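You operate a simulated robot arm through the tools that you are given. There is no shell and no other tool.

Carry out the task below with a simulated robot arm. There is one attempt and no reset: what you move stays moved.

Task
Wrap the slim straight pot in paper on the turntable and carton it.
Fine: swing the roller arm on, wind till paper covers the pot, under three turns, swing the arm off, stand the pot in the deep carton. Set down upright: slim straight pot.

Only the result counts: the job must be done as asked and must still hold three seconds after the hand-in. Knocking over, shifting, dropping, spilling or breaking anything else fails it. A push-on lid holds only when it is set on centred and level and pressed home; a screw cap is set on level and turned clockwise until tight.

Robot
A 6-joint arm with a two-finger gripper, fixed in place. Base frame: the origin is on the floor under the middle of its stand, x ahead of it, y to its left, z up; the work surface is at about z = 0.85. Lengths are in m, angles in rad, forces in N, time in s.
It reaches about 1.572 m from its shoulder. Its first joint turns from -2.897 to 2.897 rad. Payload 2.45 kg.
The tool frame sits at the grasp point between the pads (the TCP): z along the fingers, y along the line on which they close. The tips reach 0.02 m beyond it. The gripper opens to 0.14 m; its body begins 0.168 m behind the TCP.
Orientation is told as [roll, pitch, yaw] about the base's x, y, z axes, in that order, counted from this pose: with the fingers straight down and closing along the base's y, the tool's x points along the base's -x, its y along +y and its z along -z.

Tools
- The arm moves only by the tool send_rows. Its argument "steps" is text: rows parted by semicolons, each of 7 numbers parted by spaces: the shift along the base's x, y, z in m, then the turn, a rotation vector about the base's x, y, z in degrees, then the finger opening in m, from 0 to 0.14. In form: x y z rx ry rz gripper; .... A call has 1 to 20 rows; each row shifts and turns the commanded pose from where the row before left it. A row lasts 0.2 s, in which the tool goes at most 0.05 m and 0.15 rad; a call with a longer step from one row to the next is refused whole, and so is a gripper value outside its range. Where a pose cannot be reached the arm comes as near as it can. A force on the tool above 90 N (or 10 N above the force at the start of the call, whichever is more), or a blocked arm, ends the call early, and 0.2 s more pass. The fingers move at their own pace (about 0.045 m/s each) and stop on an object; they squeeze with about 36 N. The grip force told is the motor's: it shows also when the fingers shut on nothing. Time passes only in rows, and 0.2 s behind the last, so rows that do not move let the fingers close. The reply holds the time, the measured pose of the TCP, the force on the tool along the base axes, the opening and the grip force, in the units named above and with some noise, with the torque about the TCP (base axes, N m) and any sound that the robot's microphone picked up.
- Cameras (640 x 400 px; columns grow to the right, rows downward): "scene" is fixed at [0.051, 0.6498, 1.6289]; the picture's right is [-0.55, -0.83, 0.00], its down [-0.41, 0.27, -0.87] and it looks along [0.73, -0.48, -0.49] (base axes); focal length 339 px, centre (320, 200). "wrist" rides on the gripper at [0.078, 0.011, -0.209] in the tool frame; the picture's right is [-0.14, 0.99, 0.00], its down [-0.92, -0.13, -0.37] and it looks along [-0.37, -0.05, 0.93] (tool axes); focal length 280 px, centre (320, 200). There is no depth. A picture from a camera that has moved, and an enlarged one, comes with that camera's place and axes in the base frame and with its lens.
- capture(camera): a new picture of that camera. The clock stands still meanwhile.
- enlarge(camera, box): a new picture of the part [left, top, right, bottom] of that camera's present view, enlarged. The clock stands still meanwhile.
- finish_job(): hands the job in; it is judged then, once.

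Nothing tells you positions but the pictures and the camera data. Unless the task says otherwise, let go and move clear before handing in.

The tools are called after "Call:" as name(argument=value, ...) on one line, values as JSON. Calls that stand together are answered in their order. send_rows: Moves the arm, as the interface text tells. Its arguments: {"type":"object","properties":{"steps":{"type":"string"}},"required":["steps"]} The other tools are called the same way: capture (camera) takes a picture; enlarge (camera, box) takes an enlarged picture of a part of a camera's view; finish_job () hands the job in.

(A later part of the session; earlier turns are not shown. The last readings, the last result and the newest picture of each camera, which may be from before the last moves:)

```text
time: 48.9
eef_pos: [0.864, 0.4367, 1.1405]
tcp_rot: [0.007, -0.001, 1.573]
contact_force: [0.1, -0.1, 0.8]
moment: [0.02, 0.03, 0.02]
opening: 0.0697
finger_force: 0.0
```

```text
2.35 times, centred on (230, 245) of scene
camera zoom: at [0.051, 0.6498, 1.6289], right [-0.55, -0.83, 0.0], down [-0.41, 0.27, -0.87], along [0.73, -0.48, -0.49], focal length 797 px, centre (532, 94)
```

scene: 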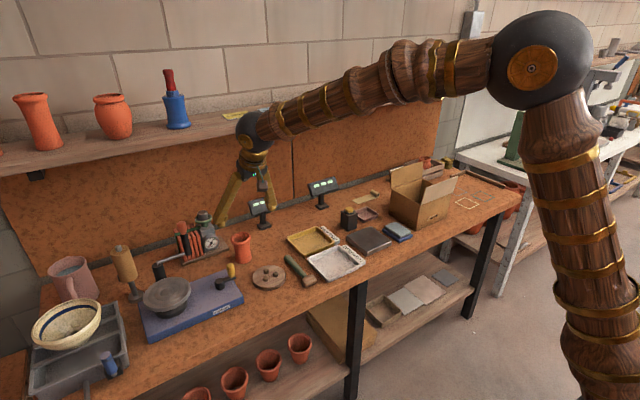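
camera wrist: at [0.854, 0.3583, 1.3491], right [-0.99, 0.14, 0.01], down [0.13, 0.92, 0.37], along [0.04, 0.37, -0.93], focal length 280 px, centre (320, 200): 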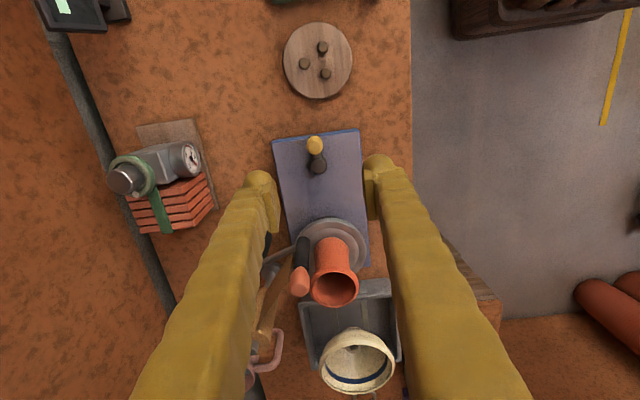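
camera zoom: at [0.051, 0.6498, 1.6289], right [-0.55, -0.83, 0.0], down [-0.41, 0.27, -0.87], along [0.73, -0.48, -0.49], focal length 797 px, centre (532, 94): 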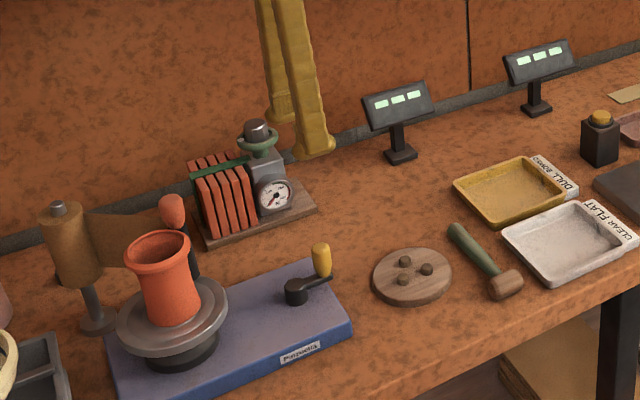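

Call:
enlarge(camera="wrist", box=[270, 120, 370, 190])

Call:
enlarge(camera="scene", box=[205, 250, 255, 300])

```text
5.71 times, centred on (320, 155) of wrist
camera zoom: at [0.854, 0.3583, 1.3491], right [-0.99, 0.14, 0.01], down [0.13, 0.92, 0.37], along [0.04, 0.37, -0.93], focal length 1602 px, centre (320, 457)
```

zoom: 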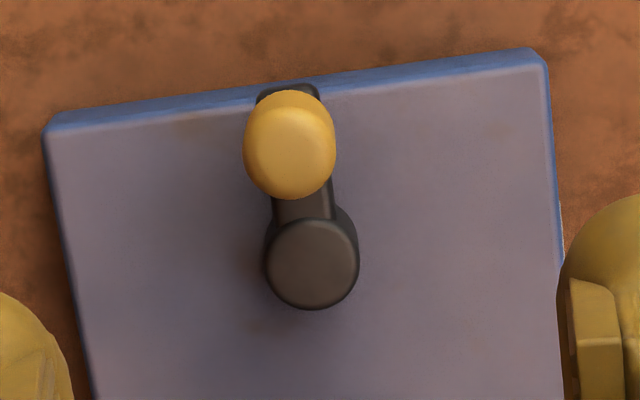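

```text
8.00 times, centred on (230, 275) of scene
camera zoom: at [0.051, 0.6498, 1.6289], right [-0.55, -0.83, 0.0], down [-0.41, 0.27, -0.87], along [0.73, -0.48, -0.49], focal length 2709 px, centre (1040, -400)
```

zoom: 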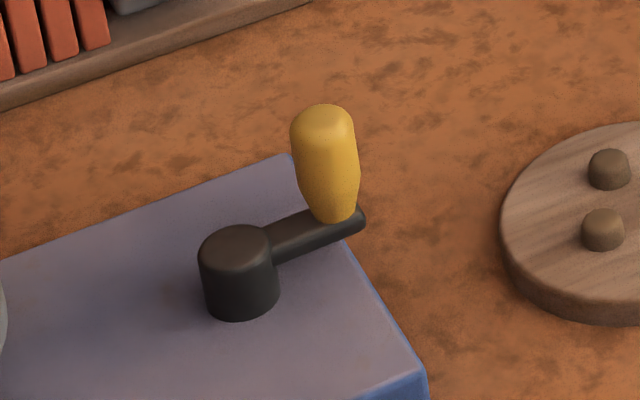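

The crank knob axis is near (0.867, 0.436) at z 0.91–0.964, and the hub near (0.867, 0.476), giving a radius of about 0.041. I descend around the knob.

Call:
send_rows(steps="0.003 -0.0007 -0.04 0 0 0 0.07; 0 0 -0.04 0 0 0 0.07; 0 0 -0.04 0 0 0 0.07; 0 0 -0.04 0 0 0 0.07; 0 0 -0.02 0 0 0 0.07; 0 0 0 0 0 0 0.07")

Call:
capture(camera="wrist")

Call:
enlarge(camera="scene", box=[150, 200, 290, 310])

```text
time: 50.3
eef_pos: [0.8687, 0.4377, 0.9598]
tcp_rot: [0.007, -0.001, 1.573]
contact_force: [0.6, 0.3, 0.2]
moment: [0.0, -0.04, 0.01]
opening: 0.0702
finger_force: 0.1
```

```text
taken
camera wrist: at [0.8581, 0.3577, 1.1693], right [-0.99, 0.14, 0.01], down [0.13, 0.92, 0.37], along [0.04, 0.37, -0.93], focal length 280 px, centre (320, 200)
```

wrist: 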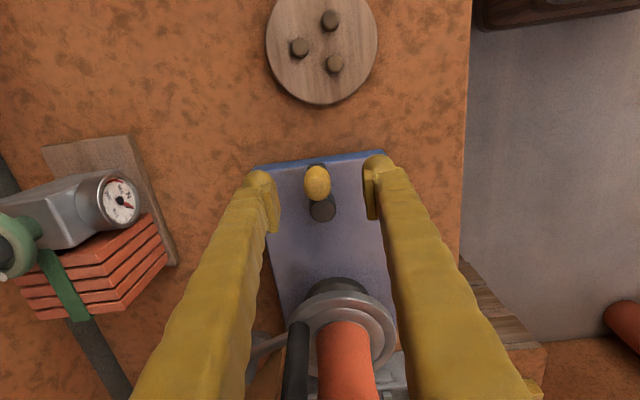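

```text
3.64 times, centred on (220, 255) of scene
camera zoom: at [0.051, 0.6498, 1.6289], right [-0.55, -0.83, 0.0], down [-0.41, 0.27, -0.87], along [0.73, -0.48, -0.49], focal length 1232 px, centre (684, 0)
```

zoom: 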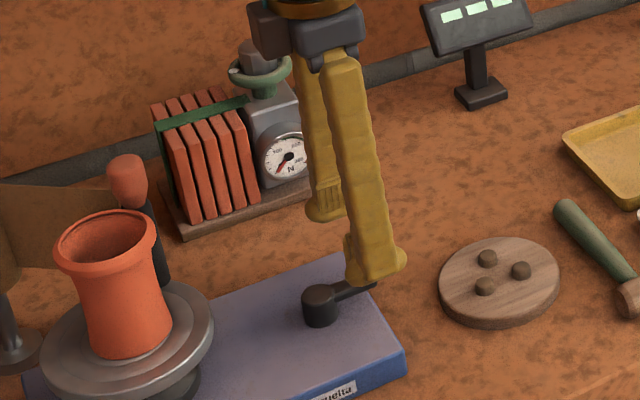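

Call:
send_rows(steps="0.001 -0.003 -0.008 0 0 0 0.07; 0 0 -0.007 0 0 0 0.07; 0 0 0 0 0 0 0.01; 0 0 0 0 0 0 0.01; 0 0 0 0 0 0 0.01; 0 0 0 0 0 0 0.01; 0 0 0 0 0 0 0.01")

Call:
capture(camera="wrist")

Call:
enlarge(camera="scene", box=[150, 200, 290, 310])

```text
time: 51.9
eef_pos: [0.8699, 0.4333, 0.9445]
tcp_rot: [0.007, 0.001, 1.571]
contact_force: [-4.3, -1.2, -1.5]
moment: [-0.02, 0.03, 0.15]
opening: 0.0227
finger_force: 44.2
```

```text
taken
camera wrist: at [0.8587, 0.3544, 1.1539], right [-0.99, 0.14, 0.01], down [0.13, 0.92, 0.37], along [0.04, 0.37, -0.93], focal length 280 px, centre (320, 200)
```

wrist: 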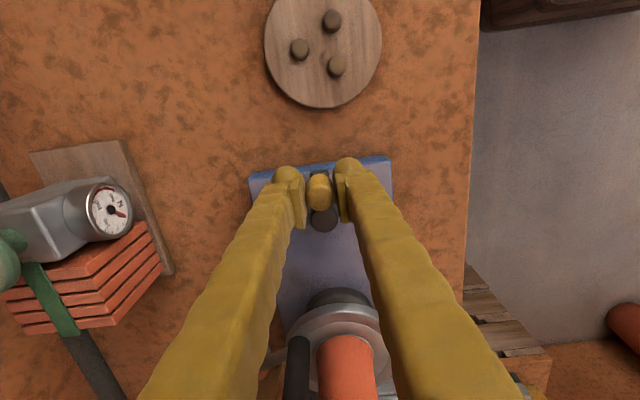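

```text
3.64 times, centred on (220, 255) of scene
camera zoom: at [0.051, 0.6498, 1.6289], right [-0.55, -0.83, 0.0], down [-0.41, 0.27, -0.87], along [0.73, -0.48, -0.49], focal length 1232 px, centre (684, 0)
```

zoom: 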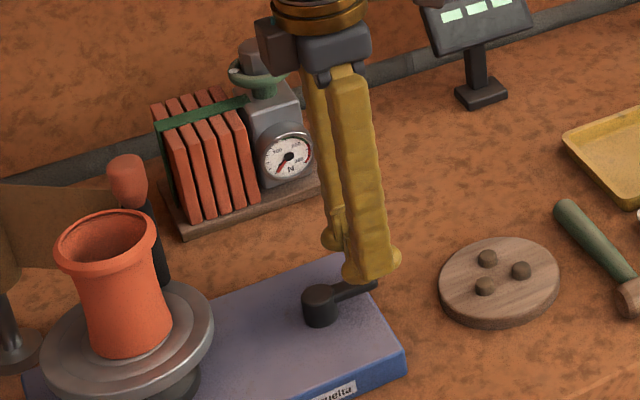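

The knob is gripped and centred. I start cranking clockwise in a short arc to test direction, force and path.

Call:
send_rows(steps="-0.01436 0.00253 0 0 0 0 0.01; -0.01264 0.0073 0 0 0 0 0.01; 0 0 0 0 0 0 0.01")

Call:
enlarge(camera="scene", box=[110, 200, 270, 320])

Call:
capture(camera="wrist")

```text
time: 52.7
eef_pos: [0.8401, 0.4434, 0.9459]
tcp_rot: [0.007, 0.0, 1.572]
contact_force: [-0.6, 4.9, 5.5]
moment: [0.15, 0.02, 0.16]
opening: 0.0227
finger_force: 45.0
```

```text
3.33 times, centred on (190, 260) of scene
camera zoom: at [0.051, 0.6498, 1.6289], right [-0.55, -0.83, 0.0], down [-0.41, 0.27, -0.87], along [0.73, -0.48, -0.49], focal length 1129 px, centre (753, 0)
```

zoom: 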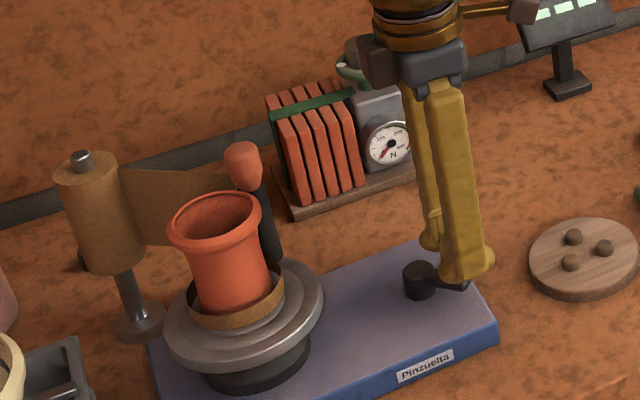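

```text
taken
camera wrist: at [0.8309, 0.3653, 1.1544], right [-0.99, 0.14, 0.01], down [0.13, 0.92, 0.37], along [0.04, 0.37, -0.93], focal length 280 px, centre (320, 200)
```

wrist: 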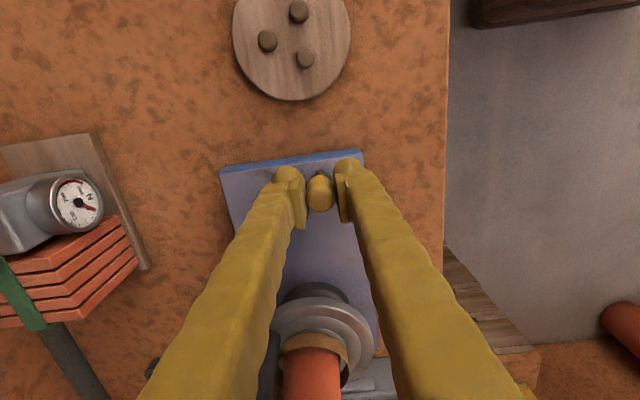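

Paper is already winding on from the base up and the force is low, so clockwise is right. I continue cranking.

Call:
send_rows(steps="-0.00937 0.01117 0 0 0 0 0.01; -0.00499 0.01371 0 0 0 0 0.01; 0 0.01458 0 0 0 0 0.01; 0.00499 0.01371 0 0 0 0 0.01; 0 0 0 0 0 0 0.01")

Call:
enlarge(camera="scene", box=[110, 200, 270, 320])

Call:
capture(camera="wrist")

```text
time: 53.9
eef_pos: [0.8309, 0.4962, 0.945]
tcp_rot: [0.007, 0.0, 1.572]
contact_force: [6.8, 0.0, 2.4]
moment: [0.17, 1.14, 0.02]
opening: 0.0232
finger_force: 10.0
```

```text
3.33 times, centred on (190, 260) of scene
camera zoom: at [0.051, 0.6498, 1.6289], right [-0.55, -0.83, 0.0], down [-0.41, 0.27, -0.87], along [0.73, -0.48, -0.49], focal length 1129 px, centre (753, 0)
```

zoom: 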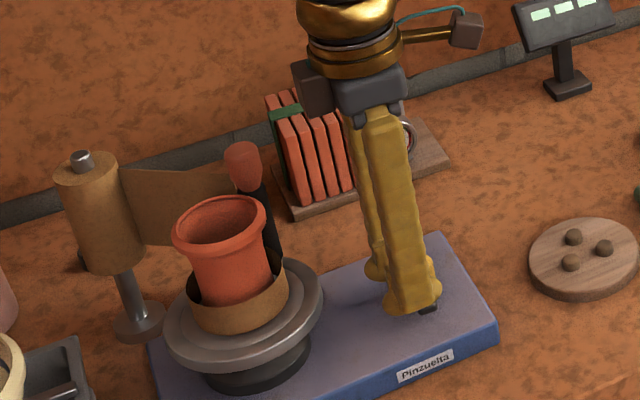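

```text
taken
camera wrist: at [0.8206, 0.418, 1.1539], right [-0.99, 0.14, 0.01], down [0.13, 0.92, 0.37], along [0.04, 0.37, -0.93], focal length 280 px, centre (320, 200)
```

wrist: 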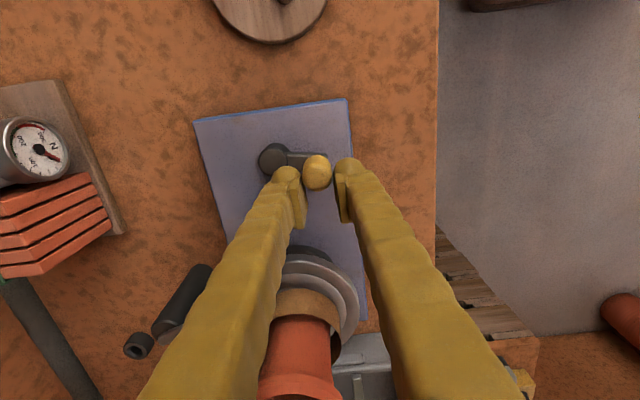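

The knob slipped along the pads where the motion ran parallel to them; the crank has made about a quarter turn. I'll release, lift and yaw to 0° so the pads are across the direction of motion. From then on the yaw will turn together with the crank.

Call:
send_rows(steps="0 0 0 0 0 0 0.05; 0 0 0.025 0 0 0 0.06; 0 -0.006 0.03 0 0 0 0.06; 0 -0.006 0 0 0 -7.5 0.06; 0 -0.004 0 0 0 -7.5 0.06; -0.002 -0.003 0 0 0 -7.5 0.06; 0 0 0 0 0 -7.5 0.06; 0 0 0 0 0 -7.5 0.06; 0 0 0 0 0 -7.5 0.06; 0 0 0 0 0 -7.5 0.06; 0 0 0 0 0 -7.5 0.06; 0 0 0 0 0 -7.5 0.06; 0 0 0 0 0 -7.5 0.06; 0 0 0 0 0 -7.5 0.06; 0 0 0 0 0 -7.5 0.06; 0 0 0 0 0 0 0.06")

Call:
capture(camera="wrist")

Call:
enlarge(camera="scene", box=[110, 200, 270, 320])

```text
time: 57.3
eef_pos: [0.83, 0.4771, 1.0003]
tcp_rot: [0.006, 0.001, 0.001]
contact_force: [0.1, -0.5, 0.2]
moment: [0.02, 0.0, -0.03]
opening: 0.0601
finger_force: 0.0
```

```text
taken
camera wrist: at [0.7506, 0.4867, 1.2095], right [0.14, 0.99, 0.01], down [0.92, -0.13, 0.37], along [0.37, -0.05, -0.93], focal length 280 px, centre (320, 200)
```

wrist: 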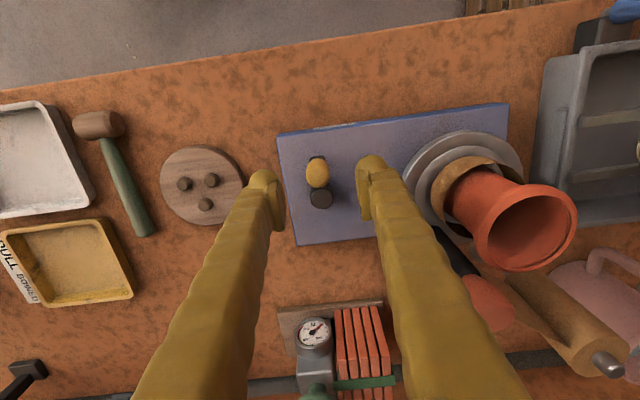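

```text
3.33 times, centred on (190, 260) of scene
camera zoom: at [0.051, 0.6498, 1.6289], right [-0.55, -0.83, 0.0], down [-0.41, 0.27, -0.87], along [0.73, -0.48, -0.49], focal length 1129 px, centre (753, 0)
```

zoom: 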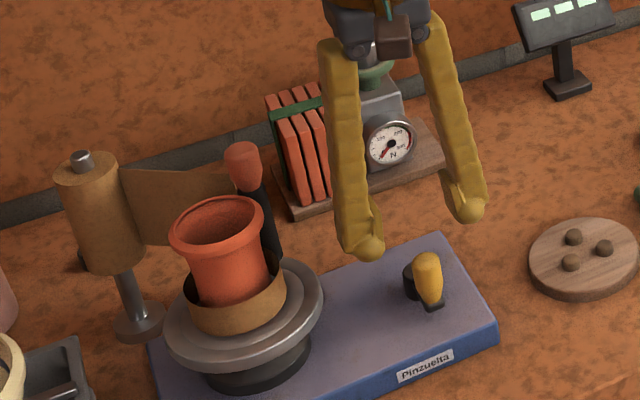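

Call:
send_rows(steps="-0.002 -0.001 -0.03 0 0 0 0.06; 0 0 -0.026 0 0 0 0.06; 0 0 0 0 0 0 0.06; 0 0 0 0 0 0 0.01; 0 0 0 0 0 0 0.01; 0 0 0 0 0 0 0.01; 0 0 0 0 0 0 0.01; 0 0 0 0 0 0 0.01")

Call:
capture(camera="wrist")

```text
time: 59.1
eef_pos: [0.8277, 0.4758, 0.9451]
tcp_rot: [0.005, 0.0, -0.001]
contact_force: [1.1, -2.1, -2.7]
moment: [-0.02, -0.01, -0.08]
opening: 0.0226
finger_force: 44.6
```

```text
taken
camera wrist: at [0.7494, 0.4849, 1.1533], right [0.14, 0.99, 0.01], down [0.92, -0.13, 0.37], along [0.37, -0.04, -0.93], focal length 280 px, centre (320, 200)
```

wrist: 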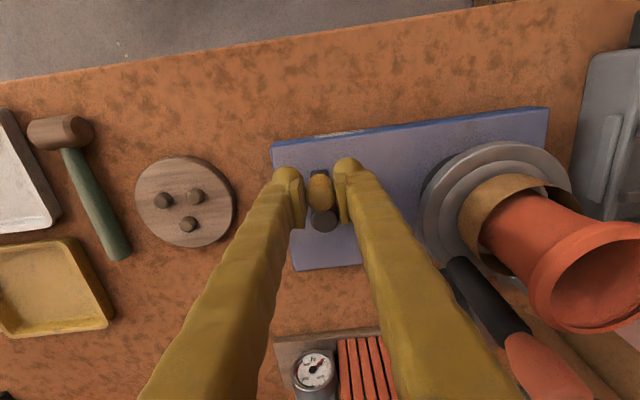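

Gripped again with the pads across the direction of motion. Now I crank clockwise with the yaw following, in 8° rows.

Call:
send_rows(steps="0.0004 0.00571 0 0 0 -8 0.01; 0.00119 0.0056 0 0 0 -8 0.01; 0.00196 0.00538 0 0 0 -8 0.01; 0.00269 0.00505 0 0 0 -8 0.01; 0 0 0 0 0 0 0.01")

Call:
capture(camera="wrist")

Call:
enlarge(camera="scene", box=[110, 200, 270, 320])

```text
time: 60.3
eef_pos: [0.8346, 0.4981, 0.9446]
tcp_rot: [0.006, -0.001, -0.562]
contact_force: [20.9, -11.8, 8.4]
moment: [-0.24, -0.39, 0.01]
opening: 0.0227
finger_force: 44.8
```

```text
taken
camera wrist: at [0.7723, 0.5467, 1.1533], right [0.64, 0.77, 0.01], down [0.71, -0.6, 0.37], along [0.29, -0.23, -0.93], focal length 280 px, centre (320, 200)
```

wrist: 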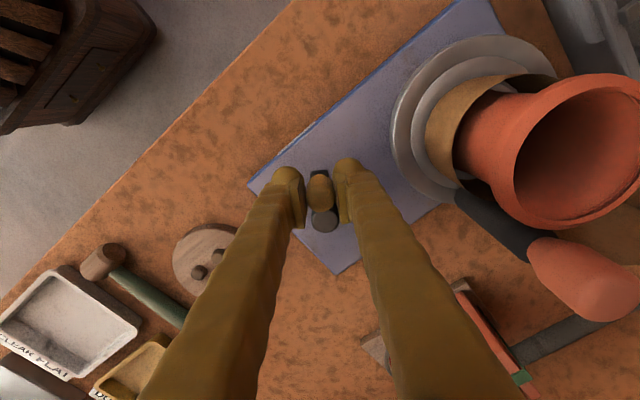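

```text
3.33 times, centred on (190, 260) of scene
camera zoom: at [0.051, 0.6498, 1.6289], right [-0.55, -0.83, 0.0], down [-0.41, 0.27, -0.87], along [0.73, -0.48, -0.49], focal length 1129 px, centre (753, 0)
```

zoom: 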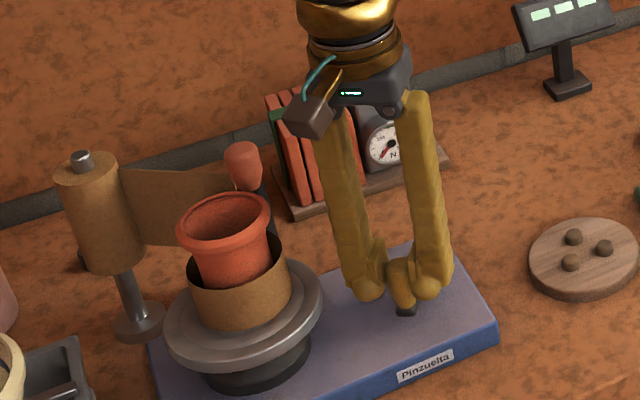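

The winding works and the paper is now about halfway up. I keep going with a 1 mm inward correction.

Call:
send_rows(steps="0.00416 0.00413 0 0 0 -8 0.01; 0.00397 0.00411 0 0 0 -8 0.01; 0.00451 0.00352 0 0 0 -8 0.01; 0.00495 0.00286 0 0 0 -8 0.01; 0.0053 0.00214 0 0 0 -8 0.01; 0 0 0 0 0 0 0.01")

Call:
enlarge(camera="scene", box=[110, 200, 270, 320])

Call:
capture(camera="wrist")

```text
time: 61.7
eef_pos: [0.856, 0.5141, 0.9453]
tcp_rot: [0.005, 0.0, -1.255]
contact_force: [-0.5, 2.1, 20.6]
moment: [-0.01, 0.04, -0.02]
opening: 0.0223
finger_force: 44.6
```

```text
3.33 times, centred on (190, 260) of scene
camera zoom: at [0.051, 0.6498, 1.6289], right [-0.55, -0.83, 0.0], down [-0.41, 0.27, -0.87], along [0.73, -0.48, -0.49], focal length 1129 px, centre (753, 0)
```

zoom: 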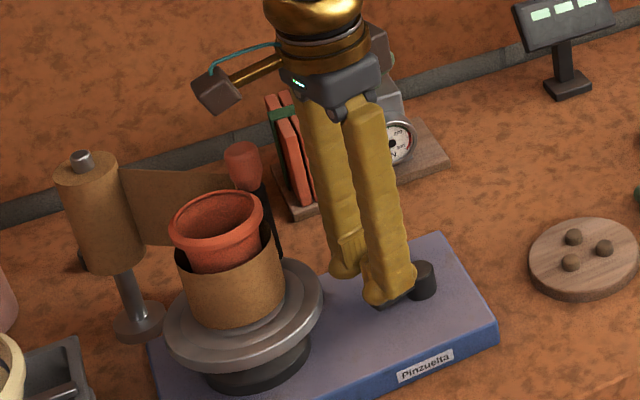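

```text
taken
camera wrist: at [0.8406, 0.5922, 1.1531], right [0.98, 0.17, 0.01], down [0.16, -0.92, 0.37], along [0.07, -0.36, -0.93], focal length 280 px, centre (320, 200)
```

wrist: 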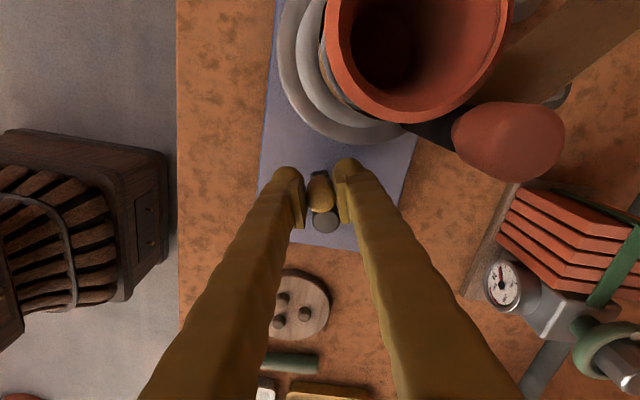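

Paper is now about two thirds up after roughly 160° of crank; the table seems geared up, so I proceed in smaller portions and check coverage.

Call:
send_rows(steps="0.00555 0.00138 0.001 0 0 -8 0.01; 0.00569 0.0006 0 0 0 -8 0.01; 0.00572 -0.0002 0 0 0 -8 0.01; 0 0 0 0 0 0 0.01")

Call:
enlarge(camera="scene", box=[130, 210, 210, 300])

```text
time: 62.7
eef_pos: [0.8732, 0.517, 0.9437]
tcp_rot: [0.005, -0.001, -1.675]
contact_force: [-0.8, 16.9, -24.4]
moment: [0.22, 0.04, 0.0]
opening: 0.0226
finger_force: 45.2
```

```text
4.44 times, centred on (170, 255) of scene
camera zoom: at [0.051, 0.6498, 1.6289], right [-0.55, -0.83, 0.0], down [-0.41, 0.27, -0.87], along [0.73, -0.48, -0.49], focal length 1505 px, centre (987, -44)
```

zoom: 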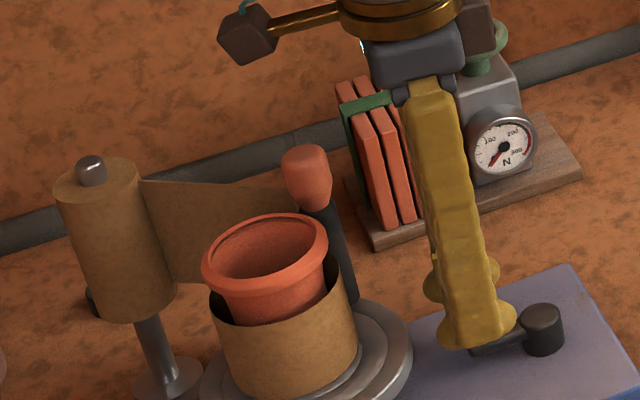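

Call:
send_rows(steps="0.00563 0.0003 0 0 0 -8 0.01; 0.00544 -0.00177 0 0 0 -8 0.01; 0.00514 -0.00251 0 0 0 -8 0.01; 0 0 0 0 0 0 0.01")

Call:
enlarge(camera="scene", box=[130, 210, 210, 300])

Call:
capture(camera="wrist")

```text
time: 63.7
eef_pos: [0.8901, 0.5122, 0.9447]
tcp_rot: [0.005, -0.001, -2.096]
contact_force: [-3.5, -16.7, -7.1]
moment: [-0.04, 0.05, 0.16]
opening: 0.023
finger_force: 44.7
```

```text
4.44 times, centred on (170, 255) of scene
camera zoom: at [0.051, 0.6498, 1.6289], right [-0.55, -0.83, 0.0], down [-0.41, 0.27, -0.87], along [0.73, -0.48, -0.49], focal length 1505 px, centre (987, -44)
```

zoom: 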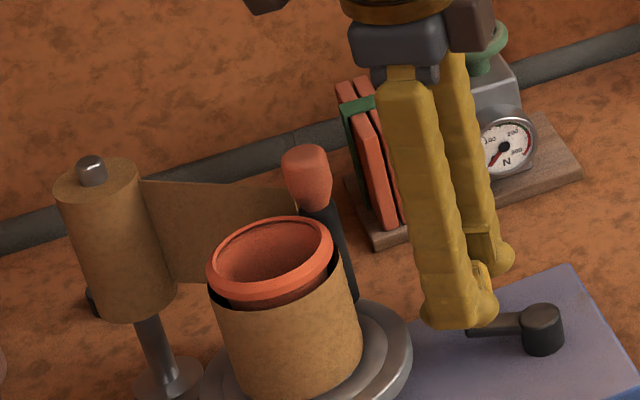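

```text
taken
camera wrist: at [0.9369, 0.5746, 1.1541], right [0.79, -0.61, 0.01], down [-0.57, -0.73, 0.37], along [-0.22, -0.29, -0.93], focal length 280 px, centre (320, 200)
```

wrist: 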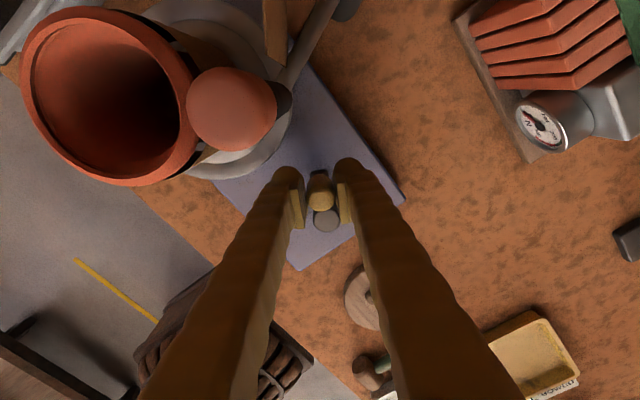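

Paper is nearly at the rim. A little more cranking.

Call:
send_rows(steps="0.00454 -0.0036 0 0 0 -8 0.01; 0.00425 -0.00383 0 0 0 -8 0.01; 0 0 0 0 0 0 0.01")

Call:
enlarge(camera="scene", box=[130, 210, 210, 300])

```text
time: 64.5
eef_pos: [0.8986, 0.5065, 0.9453]
tcp_rot: [0.007, -0.001, -2.373]
contact_force: [8.3, 11.1, -5.7]
moment: [0.3, -0.27, -0.03]
opening: 0.0229
finger_force: 45.2
```

```text
4.44 times, centred on (170, 255) of scene
camera zoom: at [0.051, 0.6498, 1.6289], right [-0.55, -0.83, 0.0], down [-0.41, 0.27, -0.87], along [0.73, -0.48, -0.49], focal length 1505 px, centre (987, -44)
```

zoom: 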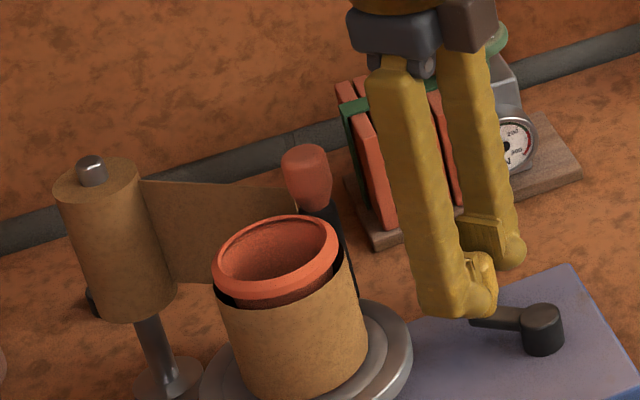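

Call:
send_rows(steps="0.00368 -0.00438 0 0 0 -8 0.01; 0.00303 -0.00485 0 0 0 -8 0.01; 0 0 0 0 0 0 0.01")

Call:
enlarge(camera="scene", box=[130, 210, 210, 300])

Call:
capture(camera="wrist")

```text
time: 65.3
eef_pos: [0.9055, 0.4951, 0.9458]
tcp_rot: [-0.002, 0.002, -2.501]
contact_force: [3.3, -8.6, 2.9]
moment: [-0.3, 0.18, 0.33]
opening: 0.0227
finger_force: 44.7
out of reach, approached as far as the arm can: row 1, 2
```

```text
4.44 times, centred on (170, 255) of scene
camera zoom: at [0.051, 0.6498, 1.6289], right [-0.55, -0.83, 0.0], down [-0.41, 0.27, -0.87], along [0.73, -0.48, -0.49], focal length 1505 px, centre (987, -44)
```

zoom: 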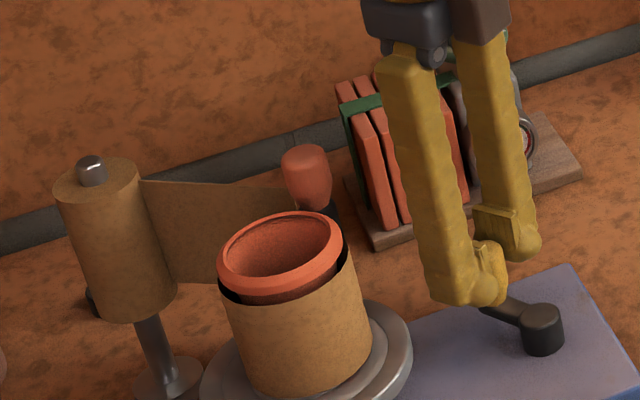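

```text
taken
camera wrist: at [0.9735, 0.5325, 1.1543], right [0.48, -0.88, 0.0], down [-0.81, -0.45, 0.37], along [-0.32, -0.18, -0.93], focal length 280 px, centre (320, 200)
```

wrist: 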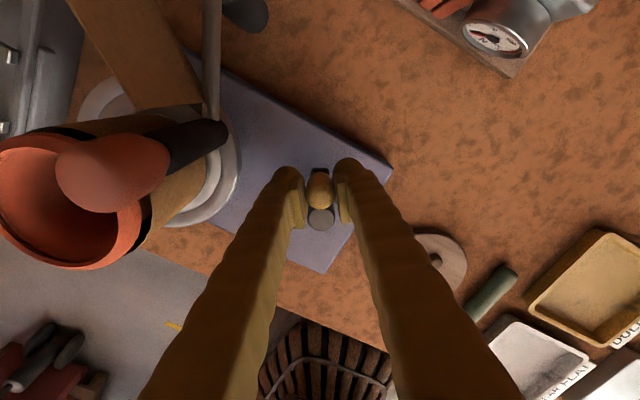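

The wrist yaw limit is reached, at about 242° of crank. I'll inspect the paper coverage closely before deciding how much more to wind.

Call:
enlarge(camera="scene", box=[140, 235, 190, 300])

Call:
enlarge(camera="wrist", box=[0, 80, 250, 290])

```text
6.15 times, centred on (165, 268) of scene
camera zoom: at [0.051, 0.6498, 1.6289], right [-0.55, -0.83, 0.0], down [-0.41, 0.27, -0.87], along [0.73, -0.48, -0.49], focal length 2084 px, centre (1274, -215)
```

zoom: 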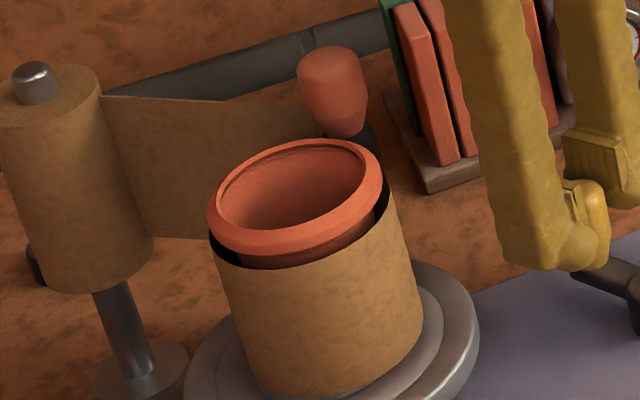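

```text
1.90 times, centred on (125, 185) of wrist
camera zoom: at [0.9735, 0.5325, 1.1543], right [0.48, -0.88, 0.0], down [-0.81, -0.45, 0.37], along [-0.32, -0.18, -0.93], focal length 534 px, centre (691, 229)
```

zoom: 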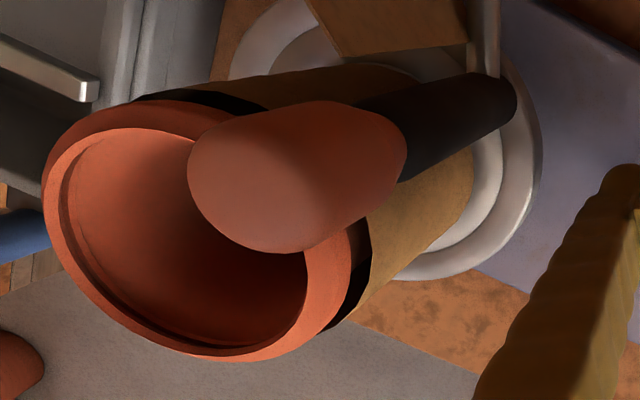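

The sleeve is about three quarters up (roughly 0.072 of 0.095 m) after about two table turns, so some more winding is needed. I release, lift clear and unwind the wrist by 180° to re-grip.

Call:
send_rows(steps="0 0 0 0 0 0 0.04; 0 0 0 0 0 0 0.06; 0 0 0 0 0 0 0.06; 0 0 0.03 0 0 0 0.06; 0 0 0.04 0 0 0 0.06; 0 0 0.04 0 0 0 0.06; 0 0 0.04 0 0 0 0.06; 0 0 0 0 0 8 0.06; 0 0 0 0 0 8 0.06; 0 0 0 0 0 8 0.06; 0 0 0 0 0 8 0.06; 0 0 0 0 0 8 0.06; 0 0 0 0 0 8 0.06; 0 0 0 0 0 8 0.06; 0 0 0 0 0 8 0.06; 0 0 0 0 0 8 0.06; 0 0 0 0 0 8 0.06; 0 0 0 0 0 8 0.06; 0 0 0 0 0 8 0.06")

Call:
send_rows(steps="0 0 0 0 0 8 0.06; 0 0 0 0 0 8 0.06; 0 0 0 0 0 8 0.06; 0 0 0 0 0 8 0.06; 0 0 0 0 0 8 0.06; 0 0 0 0 0 8 0.06; 0 0 0 0 0 8 0.06; 0 0 0 0 0 8 0.06; 0 0 0 0 0 8 0.06; 0 0 0 0 0 8 0.06; 0 0 0 0 0 4 0.06; 0 0 0 0 0 0 0.06")

Call:
capture(camera="wrist")

Call:
enlarge(camera="scene", box=[110, 200, 270, 320])

```text
time: 69.3
eef_pos: [0.9053, 0.4971, 1.0944]
tcp_rot: [-0.003, -0.001, -0.823]
contact_force: [0.2, -0.7, 0.0]
moment: [0.02, 0.0, 0.03]
opening: 0.0602
finger_force: 0.0
```

```text
time: 71.9
eef_pos: [0.9059, 0.4966, 1.0943]
tcp_rot: [-0.001, 0.001, 0.643]
contact_force: [-0.3, 0.1, -0.8]
moment: [-0.04, 0.02, -0.01]
opening: 0.0604
finger_force: 0.0
```

```text
taken
camera wrist: at [0.8356, 0.4581, 1.3034], right [-0.48, 0.88, 0.0], down [0.81, 0.45, 0.37], along [0.32, 0.18, -0.93], focal length 280 px, centre (320, 200)
```

wrist: 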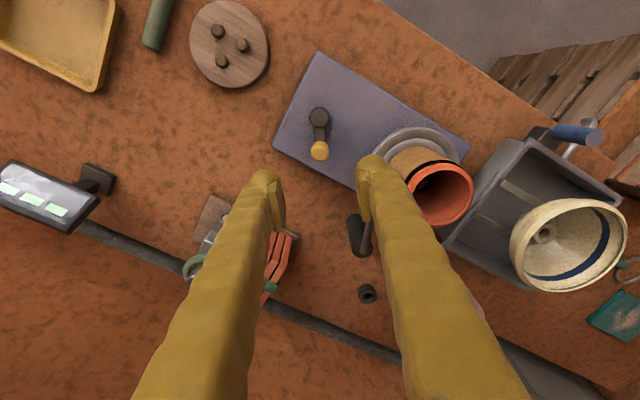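

```text
3.33 times, centred on (190, 260) of scene
camera zoom: at [0.051, 0.6498, 1.6289], right [-0.55, -0.83, 0.0], down [-0.41, 0.27, -0.87], along [0.73, -0.48, -0.49], focal length 1129 px, centre (753, 0)
```

zoom: 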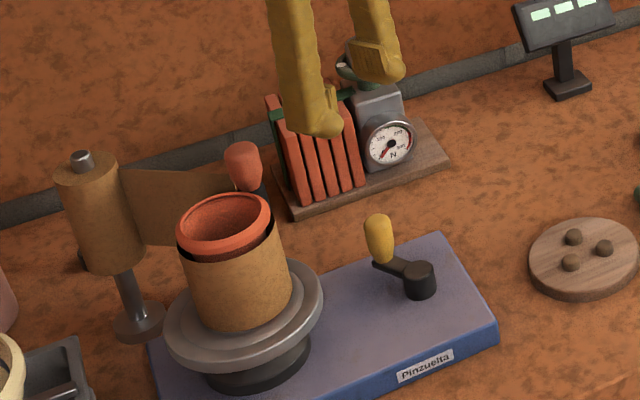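

The knob is at θ≈28° as expected. I align the yaw, descend around it and re-grip.

Call:
send_rows(steps="-0.004 -0.003 -0.03 0 0 -8 0.05; 0 0 -0.04 0 0 -0.8 0.05; 0 0 -0.04 0 0 0 0.05; 0 0 -0.038 0 0 0 0.05; 0 0 0 0 0 0 0.05; 0 0 0 0 0 0 0.01; 0 0 0 0 0 0 0.01; 0 0 0 0 0 0 0.01; 0 0 0 0 0 0 0.01; 0 0 0 0 0 0 0.01")

Call:
capture(camera="wrist")

```text
time: 74.1
eef_pos: [0.9027, 0.4936, 0.9474]
tcp_rot: [-0.001, 0.003, 0.488]
contact_force: [0.2, 2.5, -4.6]
moment: [0.05, 0.0, -0.06]
opening: 0.0228
finger_force: 45.6
```

```text
taken
camera wrist: at [0.828, 0.4666, 1.1563], right [-0.34, 0.94, 0.0], down [0.87, 0.32, 0.37], along [0.35, 0.12, -0.93], focal length 280 px, centre (320, 200)
```

wrist: 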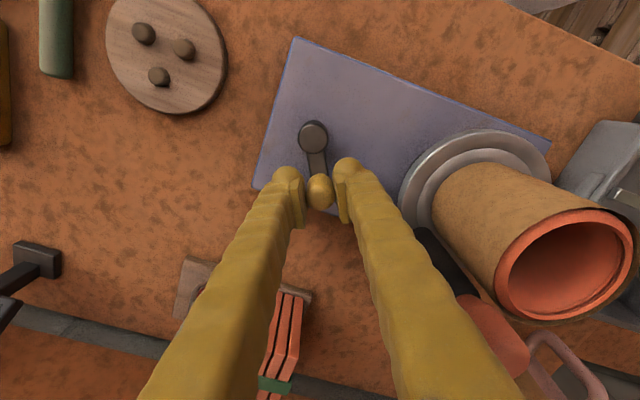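

Call:
enlarge(camera="wrist", box=[390, 110, 640, 330])

Call:
send_rows(steps="0.00221 -0.00497 0 0 0 -8 0.01; 0.0015 -0.00523 0 0 0 -8 0.01; 0.00076 -0.00539 0 0 0 -8 0.01; 0 0 0 0 0 0 0.01")

Call:
enlarge(camera="scene", box=[130, 220, 200, 300])

Call:
capture(camera="wrist")

```text
1.82 times, centred on (515, 220) of wrist
camera zoom: at [0.828, 0.4666, 1.1563], right [-0.34, 0.94, 0.0], down [0.87, 0.32, 0.37], along [0.35, 0.12, -0.93], focal length 510 px, centre (-34, 164)
```

zoom: 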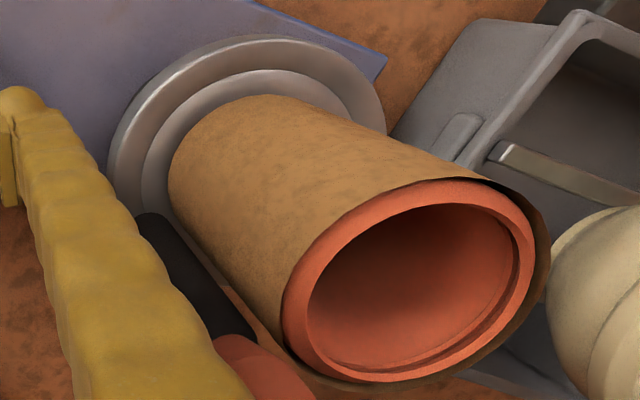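

```text
time: 75.1
eef_pos: [0.9069, 0.4778, 0.947]
tcp_rot: [-0.003, -0.001, 0.066]
contact_force: [21.5, -2.7, -6.8]
moment: [-0.04, -0.14, 0.11]
opening: 0.0227
finger_force: 45.2
```

```text
5.00 times, centred on (165, 260) of scene
camera zoom: at [0.051, 0.6498, 1.6289], right [-0.55, -0.83, 0.0], down [-0.41, 0.27, -0.87], along [0.73, -0.48, -0.49], focal length 1693 px, centre (1095, -100)
```

zoom: 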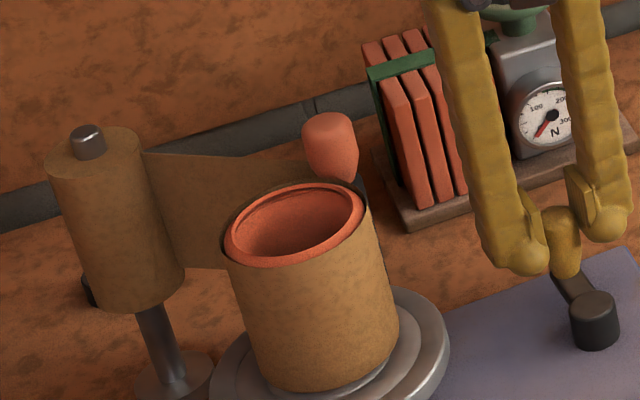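

```text
taken
camera wrist: at [0.8278, 0.4828, 1.1562], right [0.07, 1.0, 0.0], down [0.93, -0.06, 0.37], along [0.37, -0.03, -0.93], focal length 280 px, centre (320, 200)
```

wrist: 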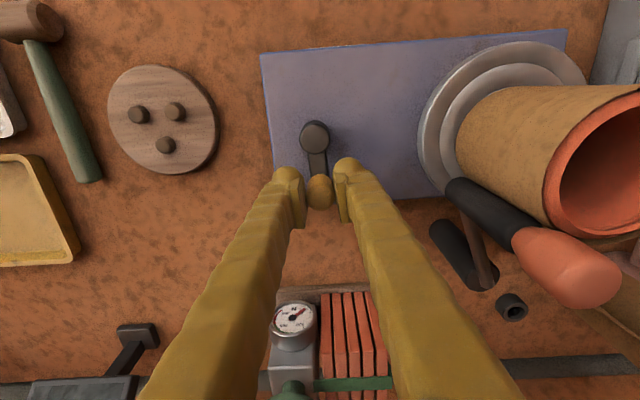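

Paper has now reached the rim on this side. A bit more to get it fully over the rim, still well under three turns.

Call:
send_rows(steps="0.001 -0.00544 0 0 0 -8 0.01; -0.00076 -0.00539 0 0 0 -8 0.01; 0 0 0 0 0 0 0.01")

Call:
enlarge(camera="scene", box=[130, 220, 200, 300])

Call:
capture(camera="wrist")

```text
time: 75.9
eef_pos: [0.9062, 0.4685, 0.9459]
tcp_rot: [-0.004, 0.002, -0.212]
contact_force: [2.3, 0.3, 2.2]
moment: [0.01, 0.01, -0.07]
opening: 0.0225
finger_force: 45.3
```

```text
5.00 times, centred on (165, 260) of scene
camera zoom: at [0.051, 0.6498, 1.6289], right [-0.55, -0.83, 0.0], down [-0.41, 0.27, -0.87], along [0.73, -0.48, -0.49], focal length 1693 px, centre (1095, -100)
```

zoom: 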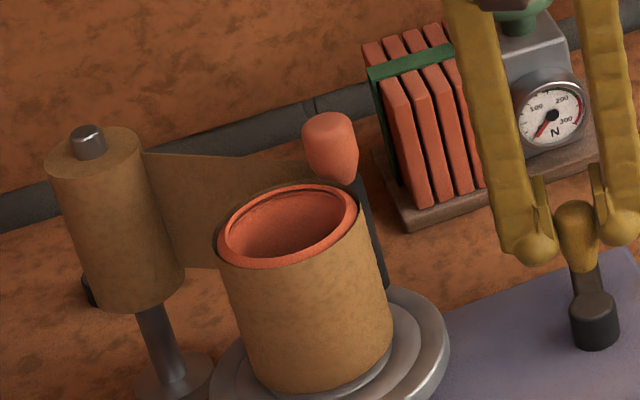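

```text
taken
camera wrist: at [0.8316, 0.4944, 1.1564], right [0.34, 0.94, 0.0], down [0.87, -0.32, 0.37], along [0.34, -0.13, -0.93], focal length 280 px, centre (320, 200)
```

wrist: 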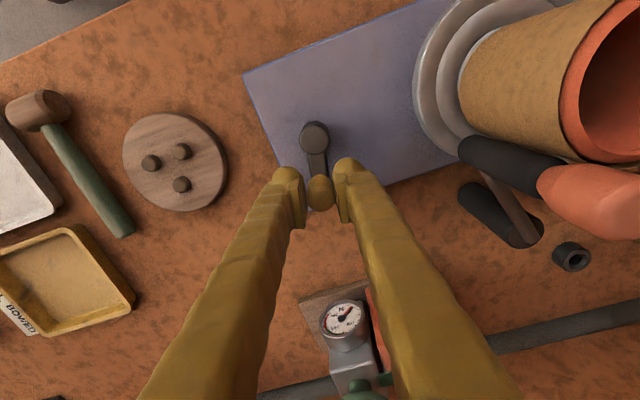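

Call:
send_rows(steps="-0.0015 -0.00523 0 0 0 -8 0.01; -0.00221 -0.00497 0 0 0 -8 0.01; 0 0 0 0 0 0 0.01")

Call:
enlarge(camera="scene", box=[140, 230, 190, 295])

Call:
capture(camera="wrist")

```text
time: 76.7
eef_pos: [0.9025, 0.458, 0.9468]
tcp_rot: [-0.002, 0.001, -0.491]
contact_force: [-1.5, 3.5, 6.8]
moment: [0.11, 0.2, -0.1]
opening: 0.0226
finger_force: 45.3
```

```text
6.15 times, centred on (165, 262) of scene
camera zoom: at [0.051, 0.6498, 1.6289], right [-0.55, -0.83, 0.0], down [-0.41, 0.27, -0.87], along [0.73, -0.48, -0.49], focal length 2084 px, centre (1274, -185)
```

zoom: 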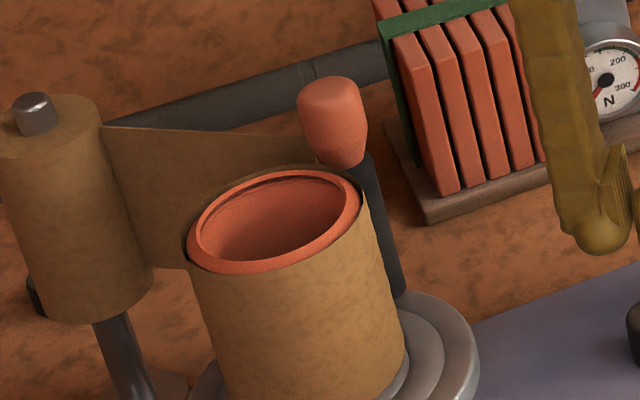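

```text
taken
camera wrist: at [0.8383, 0.5039, 1.1563], right [0.59, 0.81, 0.0], down [0.75, -0.55, 0.37], along [0.3, -0.22, -0.93], focal length 280 px, centre (320, 200)
```

wrist: 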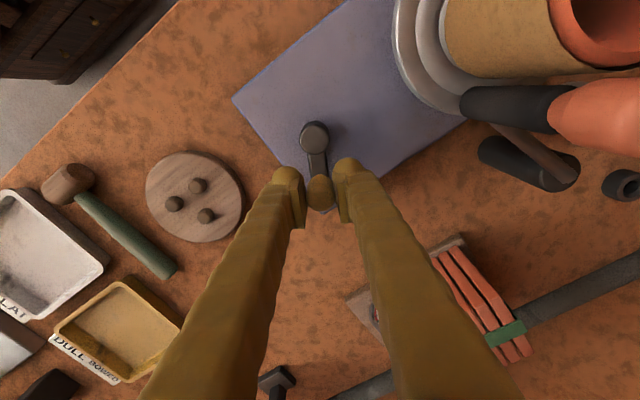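

Call:
send_rows(steps="-0.00288 -0.00461 0 0 0 -8 0.01; 0 0 0 0 0 0 0.01")

Call:
enlarge(camera="scene", box=[140, 230, 190, 295])

```text
time: 77.3
eef_pos: [0.8996, 0.4523, 0.9466]
tcp_rot: [-0.003, 0.0, -0.63]
contact_force: [-1.8, 4.0, 12.6]
moment: [0.01, 0.0, -0.06]
opening: 0.0226
finger_force: 45.4
```

```text
6.15 times, centred on (165, 262) of scene
camera zoom: at [0.051, 0.6498, 1.6289], right [-0.55, -0.83, 0.0], down [-0.41, 0.27, -0.87], along [0.73, -0.48, -0.49], focal length 2084 px, centre (1274, -185)
```

zoom: 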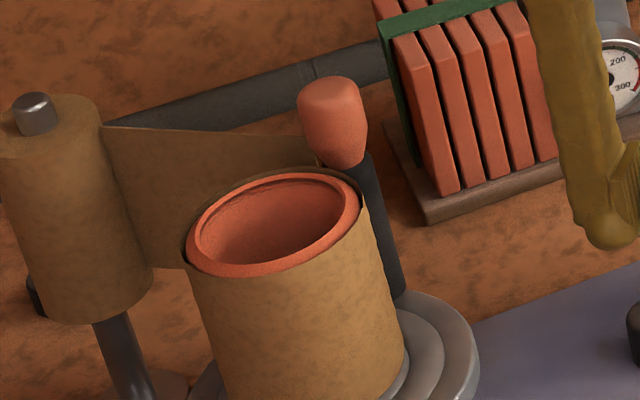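

Call:
enlarge(camera="scene", box=[140, 245, 190, 310])

Call:
enlarge(camera="wrist", box=[380, 0, 640, 200])

```text
6.15 times, centred on (165, 278) of scene
camera zoom: at [0.051, 0.6498, 1.6289], right [-0.55, -0.83, 0.0], down [-0.41, 0.27, -0.87], along [0.73, -0.48, -0.49], focal length 2084 px, centre (1274, -277)
```

zoom: 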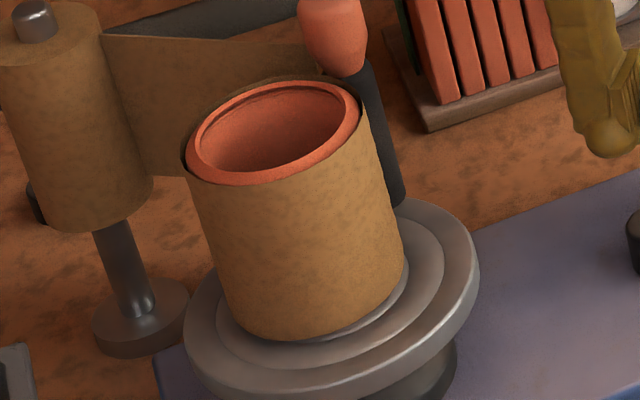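

```text
2.00 times, centred on (510, 100) of wrist
camera zoom: at [0.8424, 0.5071, 1.1562], right [0.7, 0.72, 0.0], down [0.67, -0.65, 0.37], along [0.26, -0.26, -0.93], focal length 561 px, centre (-60, 400)
```

zoom: 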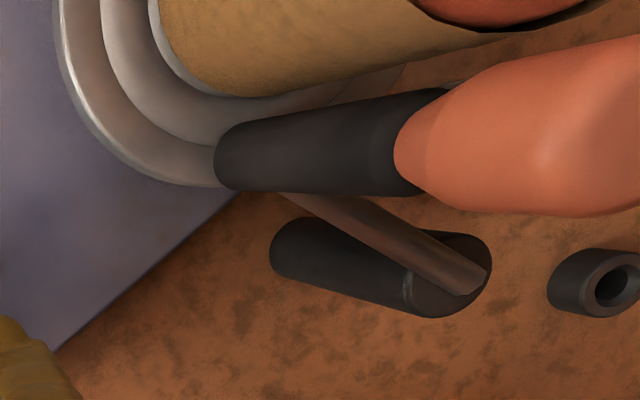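

Coverage is about 94% after about 2.5 table turns. One or two more small increments.

Call:
send_rows(steps="-0.0035 -0.00417 0 0 0 -8 0.01; 0 0 0 0 0 0 0.01")

Call:
enlarge(camera="scene", box=[140, 245, 190, 310])

```text
time: 77.9
eef_pos: [0.8949, 0.4476, 0.9475]
tcp_rot: [-0.003, 0.001, -0.769]
contact_force: [-2.9, 7.3, 16.7]
moment: [0.14, 0.02, -0.1]
opening: 0.0226
finger_force: 44.9
```

```text
6.15 times, centred on (165, 278) of scene
camera zoom: at [0.051, 0.6498, 1.6289], right [-0.55, -0.83, 0.0], down [-0.41, 0.27, -0.87], along [0.73, -0.48, -0.49], focal length 2084 px, centre (1274, -277)
```

zoom: 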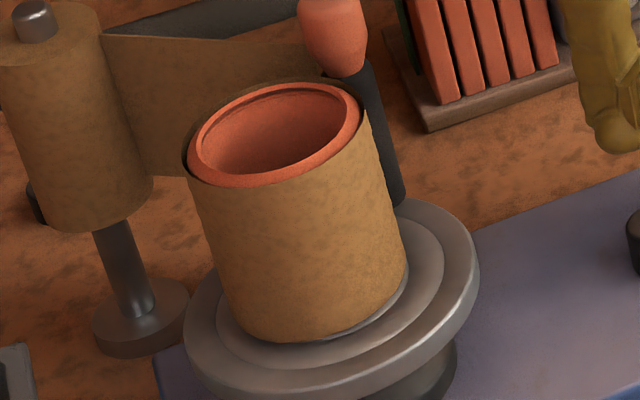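

The sleeve has stopped growing and reaches the rim's top edge after about 2.6 table turns, so the pot is covered. I release the crank, lift away and go look at the roller knob from above.

Call:
send_rows(steps="0 0 0 0 0 0 0.035; 0 0 0 0 0 0 0.05; 0 0 0 0 0 0 0.05; 0 0 0.04 0 0 0 0.05; 0 0 0.045 0 0 0 0.05; 0 0 0.045 0 0 0 0.06; 0 0 0.045 0 0 0 0.08; 0.003 0.03 0.025 0 0 7 0.08; 0.003 0.03 0 0 0 7 0.08; 0.003 0.03 0 0 0 0 0.08; 0.003 0.03 0 0 0 0 0.08; 0.003 0.018 0 0 0 0 0.08; 0 0 0 0 0 0 0.08")

Call:
capture(camera="wrist")

Call:
enlarge(camera="scene", box=[110, 190, 270, 330])

```text
time: 80.7
eef_pos: [0.9112, 0.5864, 1.1473]
tcp_rot: [-0.001, 0.0, -0.525]
contact_force: [0.1, -0.4, -0.6]
moment: [-0.02, -0.02, -0.02]
opening: 0.0799
finger_force: 0.1
```

```text
taken
camera wrist: at [0.8486, 0.6345, 1.356], right [0.62, 0.79, 0.0], down [0.73, -0.57, 0.37], along [0.29, -0.23, -0.93], focal length 280 px, centre (320, 200)
```

wrist: 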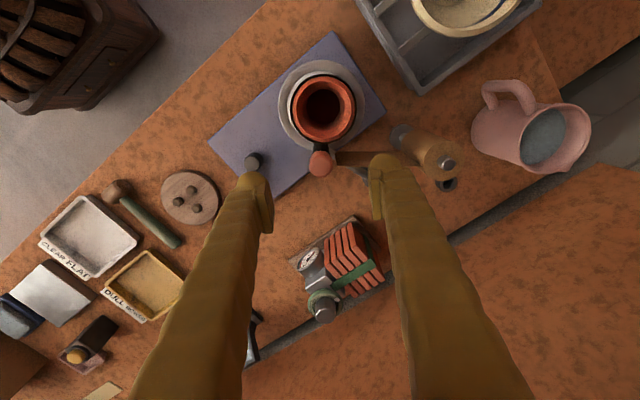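

```text
2.86 times, centred on (190, 260) of scene
camera zoom: at [0.051, 0.6498, 1.6289], right [-0.55, -0.83, 0.0], down [-0.41, 0.27, -0.87], along [0.73, -0.48, -0.49], focal length 968 px, centre (691, 29)
```

zoom: 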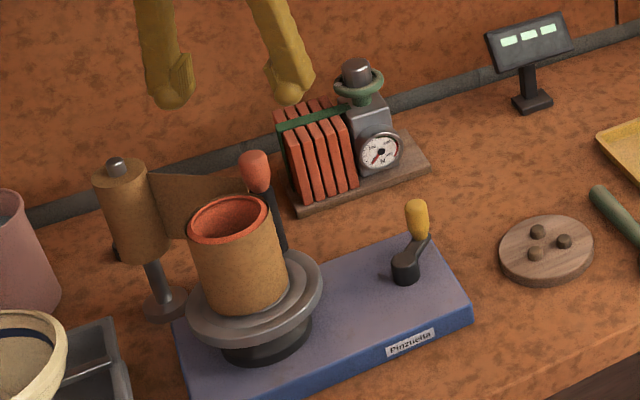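

Call:
enlarge(camera="wrist", box=[250, 40, 480, 200])

Call:
enlarge(camera="scene", box=[140, 230, 200, 300])

```text
2.50 times, centred on (365, 120) of wrist
camera zoom: at [0.8486, 0.6345, 1.356], right [0.62, 0.79, 0.0], down [0.73, -0.57, 0.37], along [0.29, -0.23, -0.93], focal length 701 px, centre (208, 400)
```

zoom: 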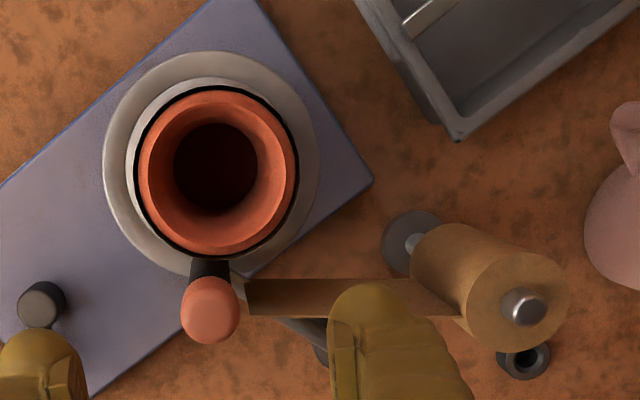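

```text
5.71 times, centred on (170, 265) of scene
camera zoom: at [0.051, 0.6498, 1.6289], right [-0.55, -0.83, 0.0], down [-0.41, 0.27, -0.87], along [0.73, -0.48, -0.49], focal length 1935 px, centre (1177, -171)
```

zoom: 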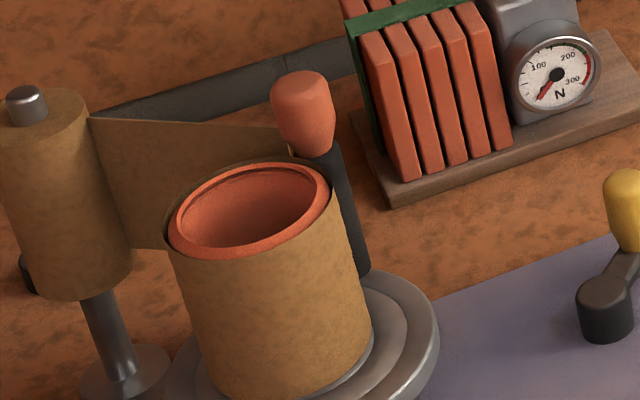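

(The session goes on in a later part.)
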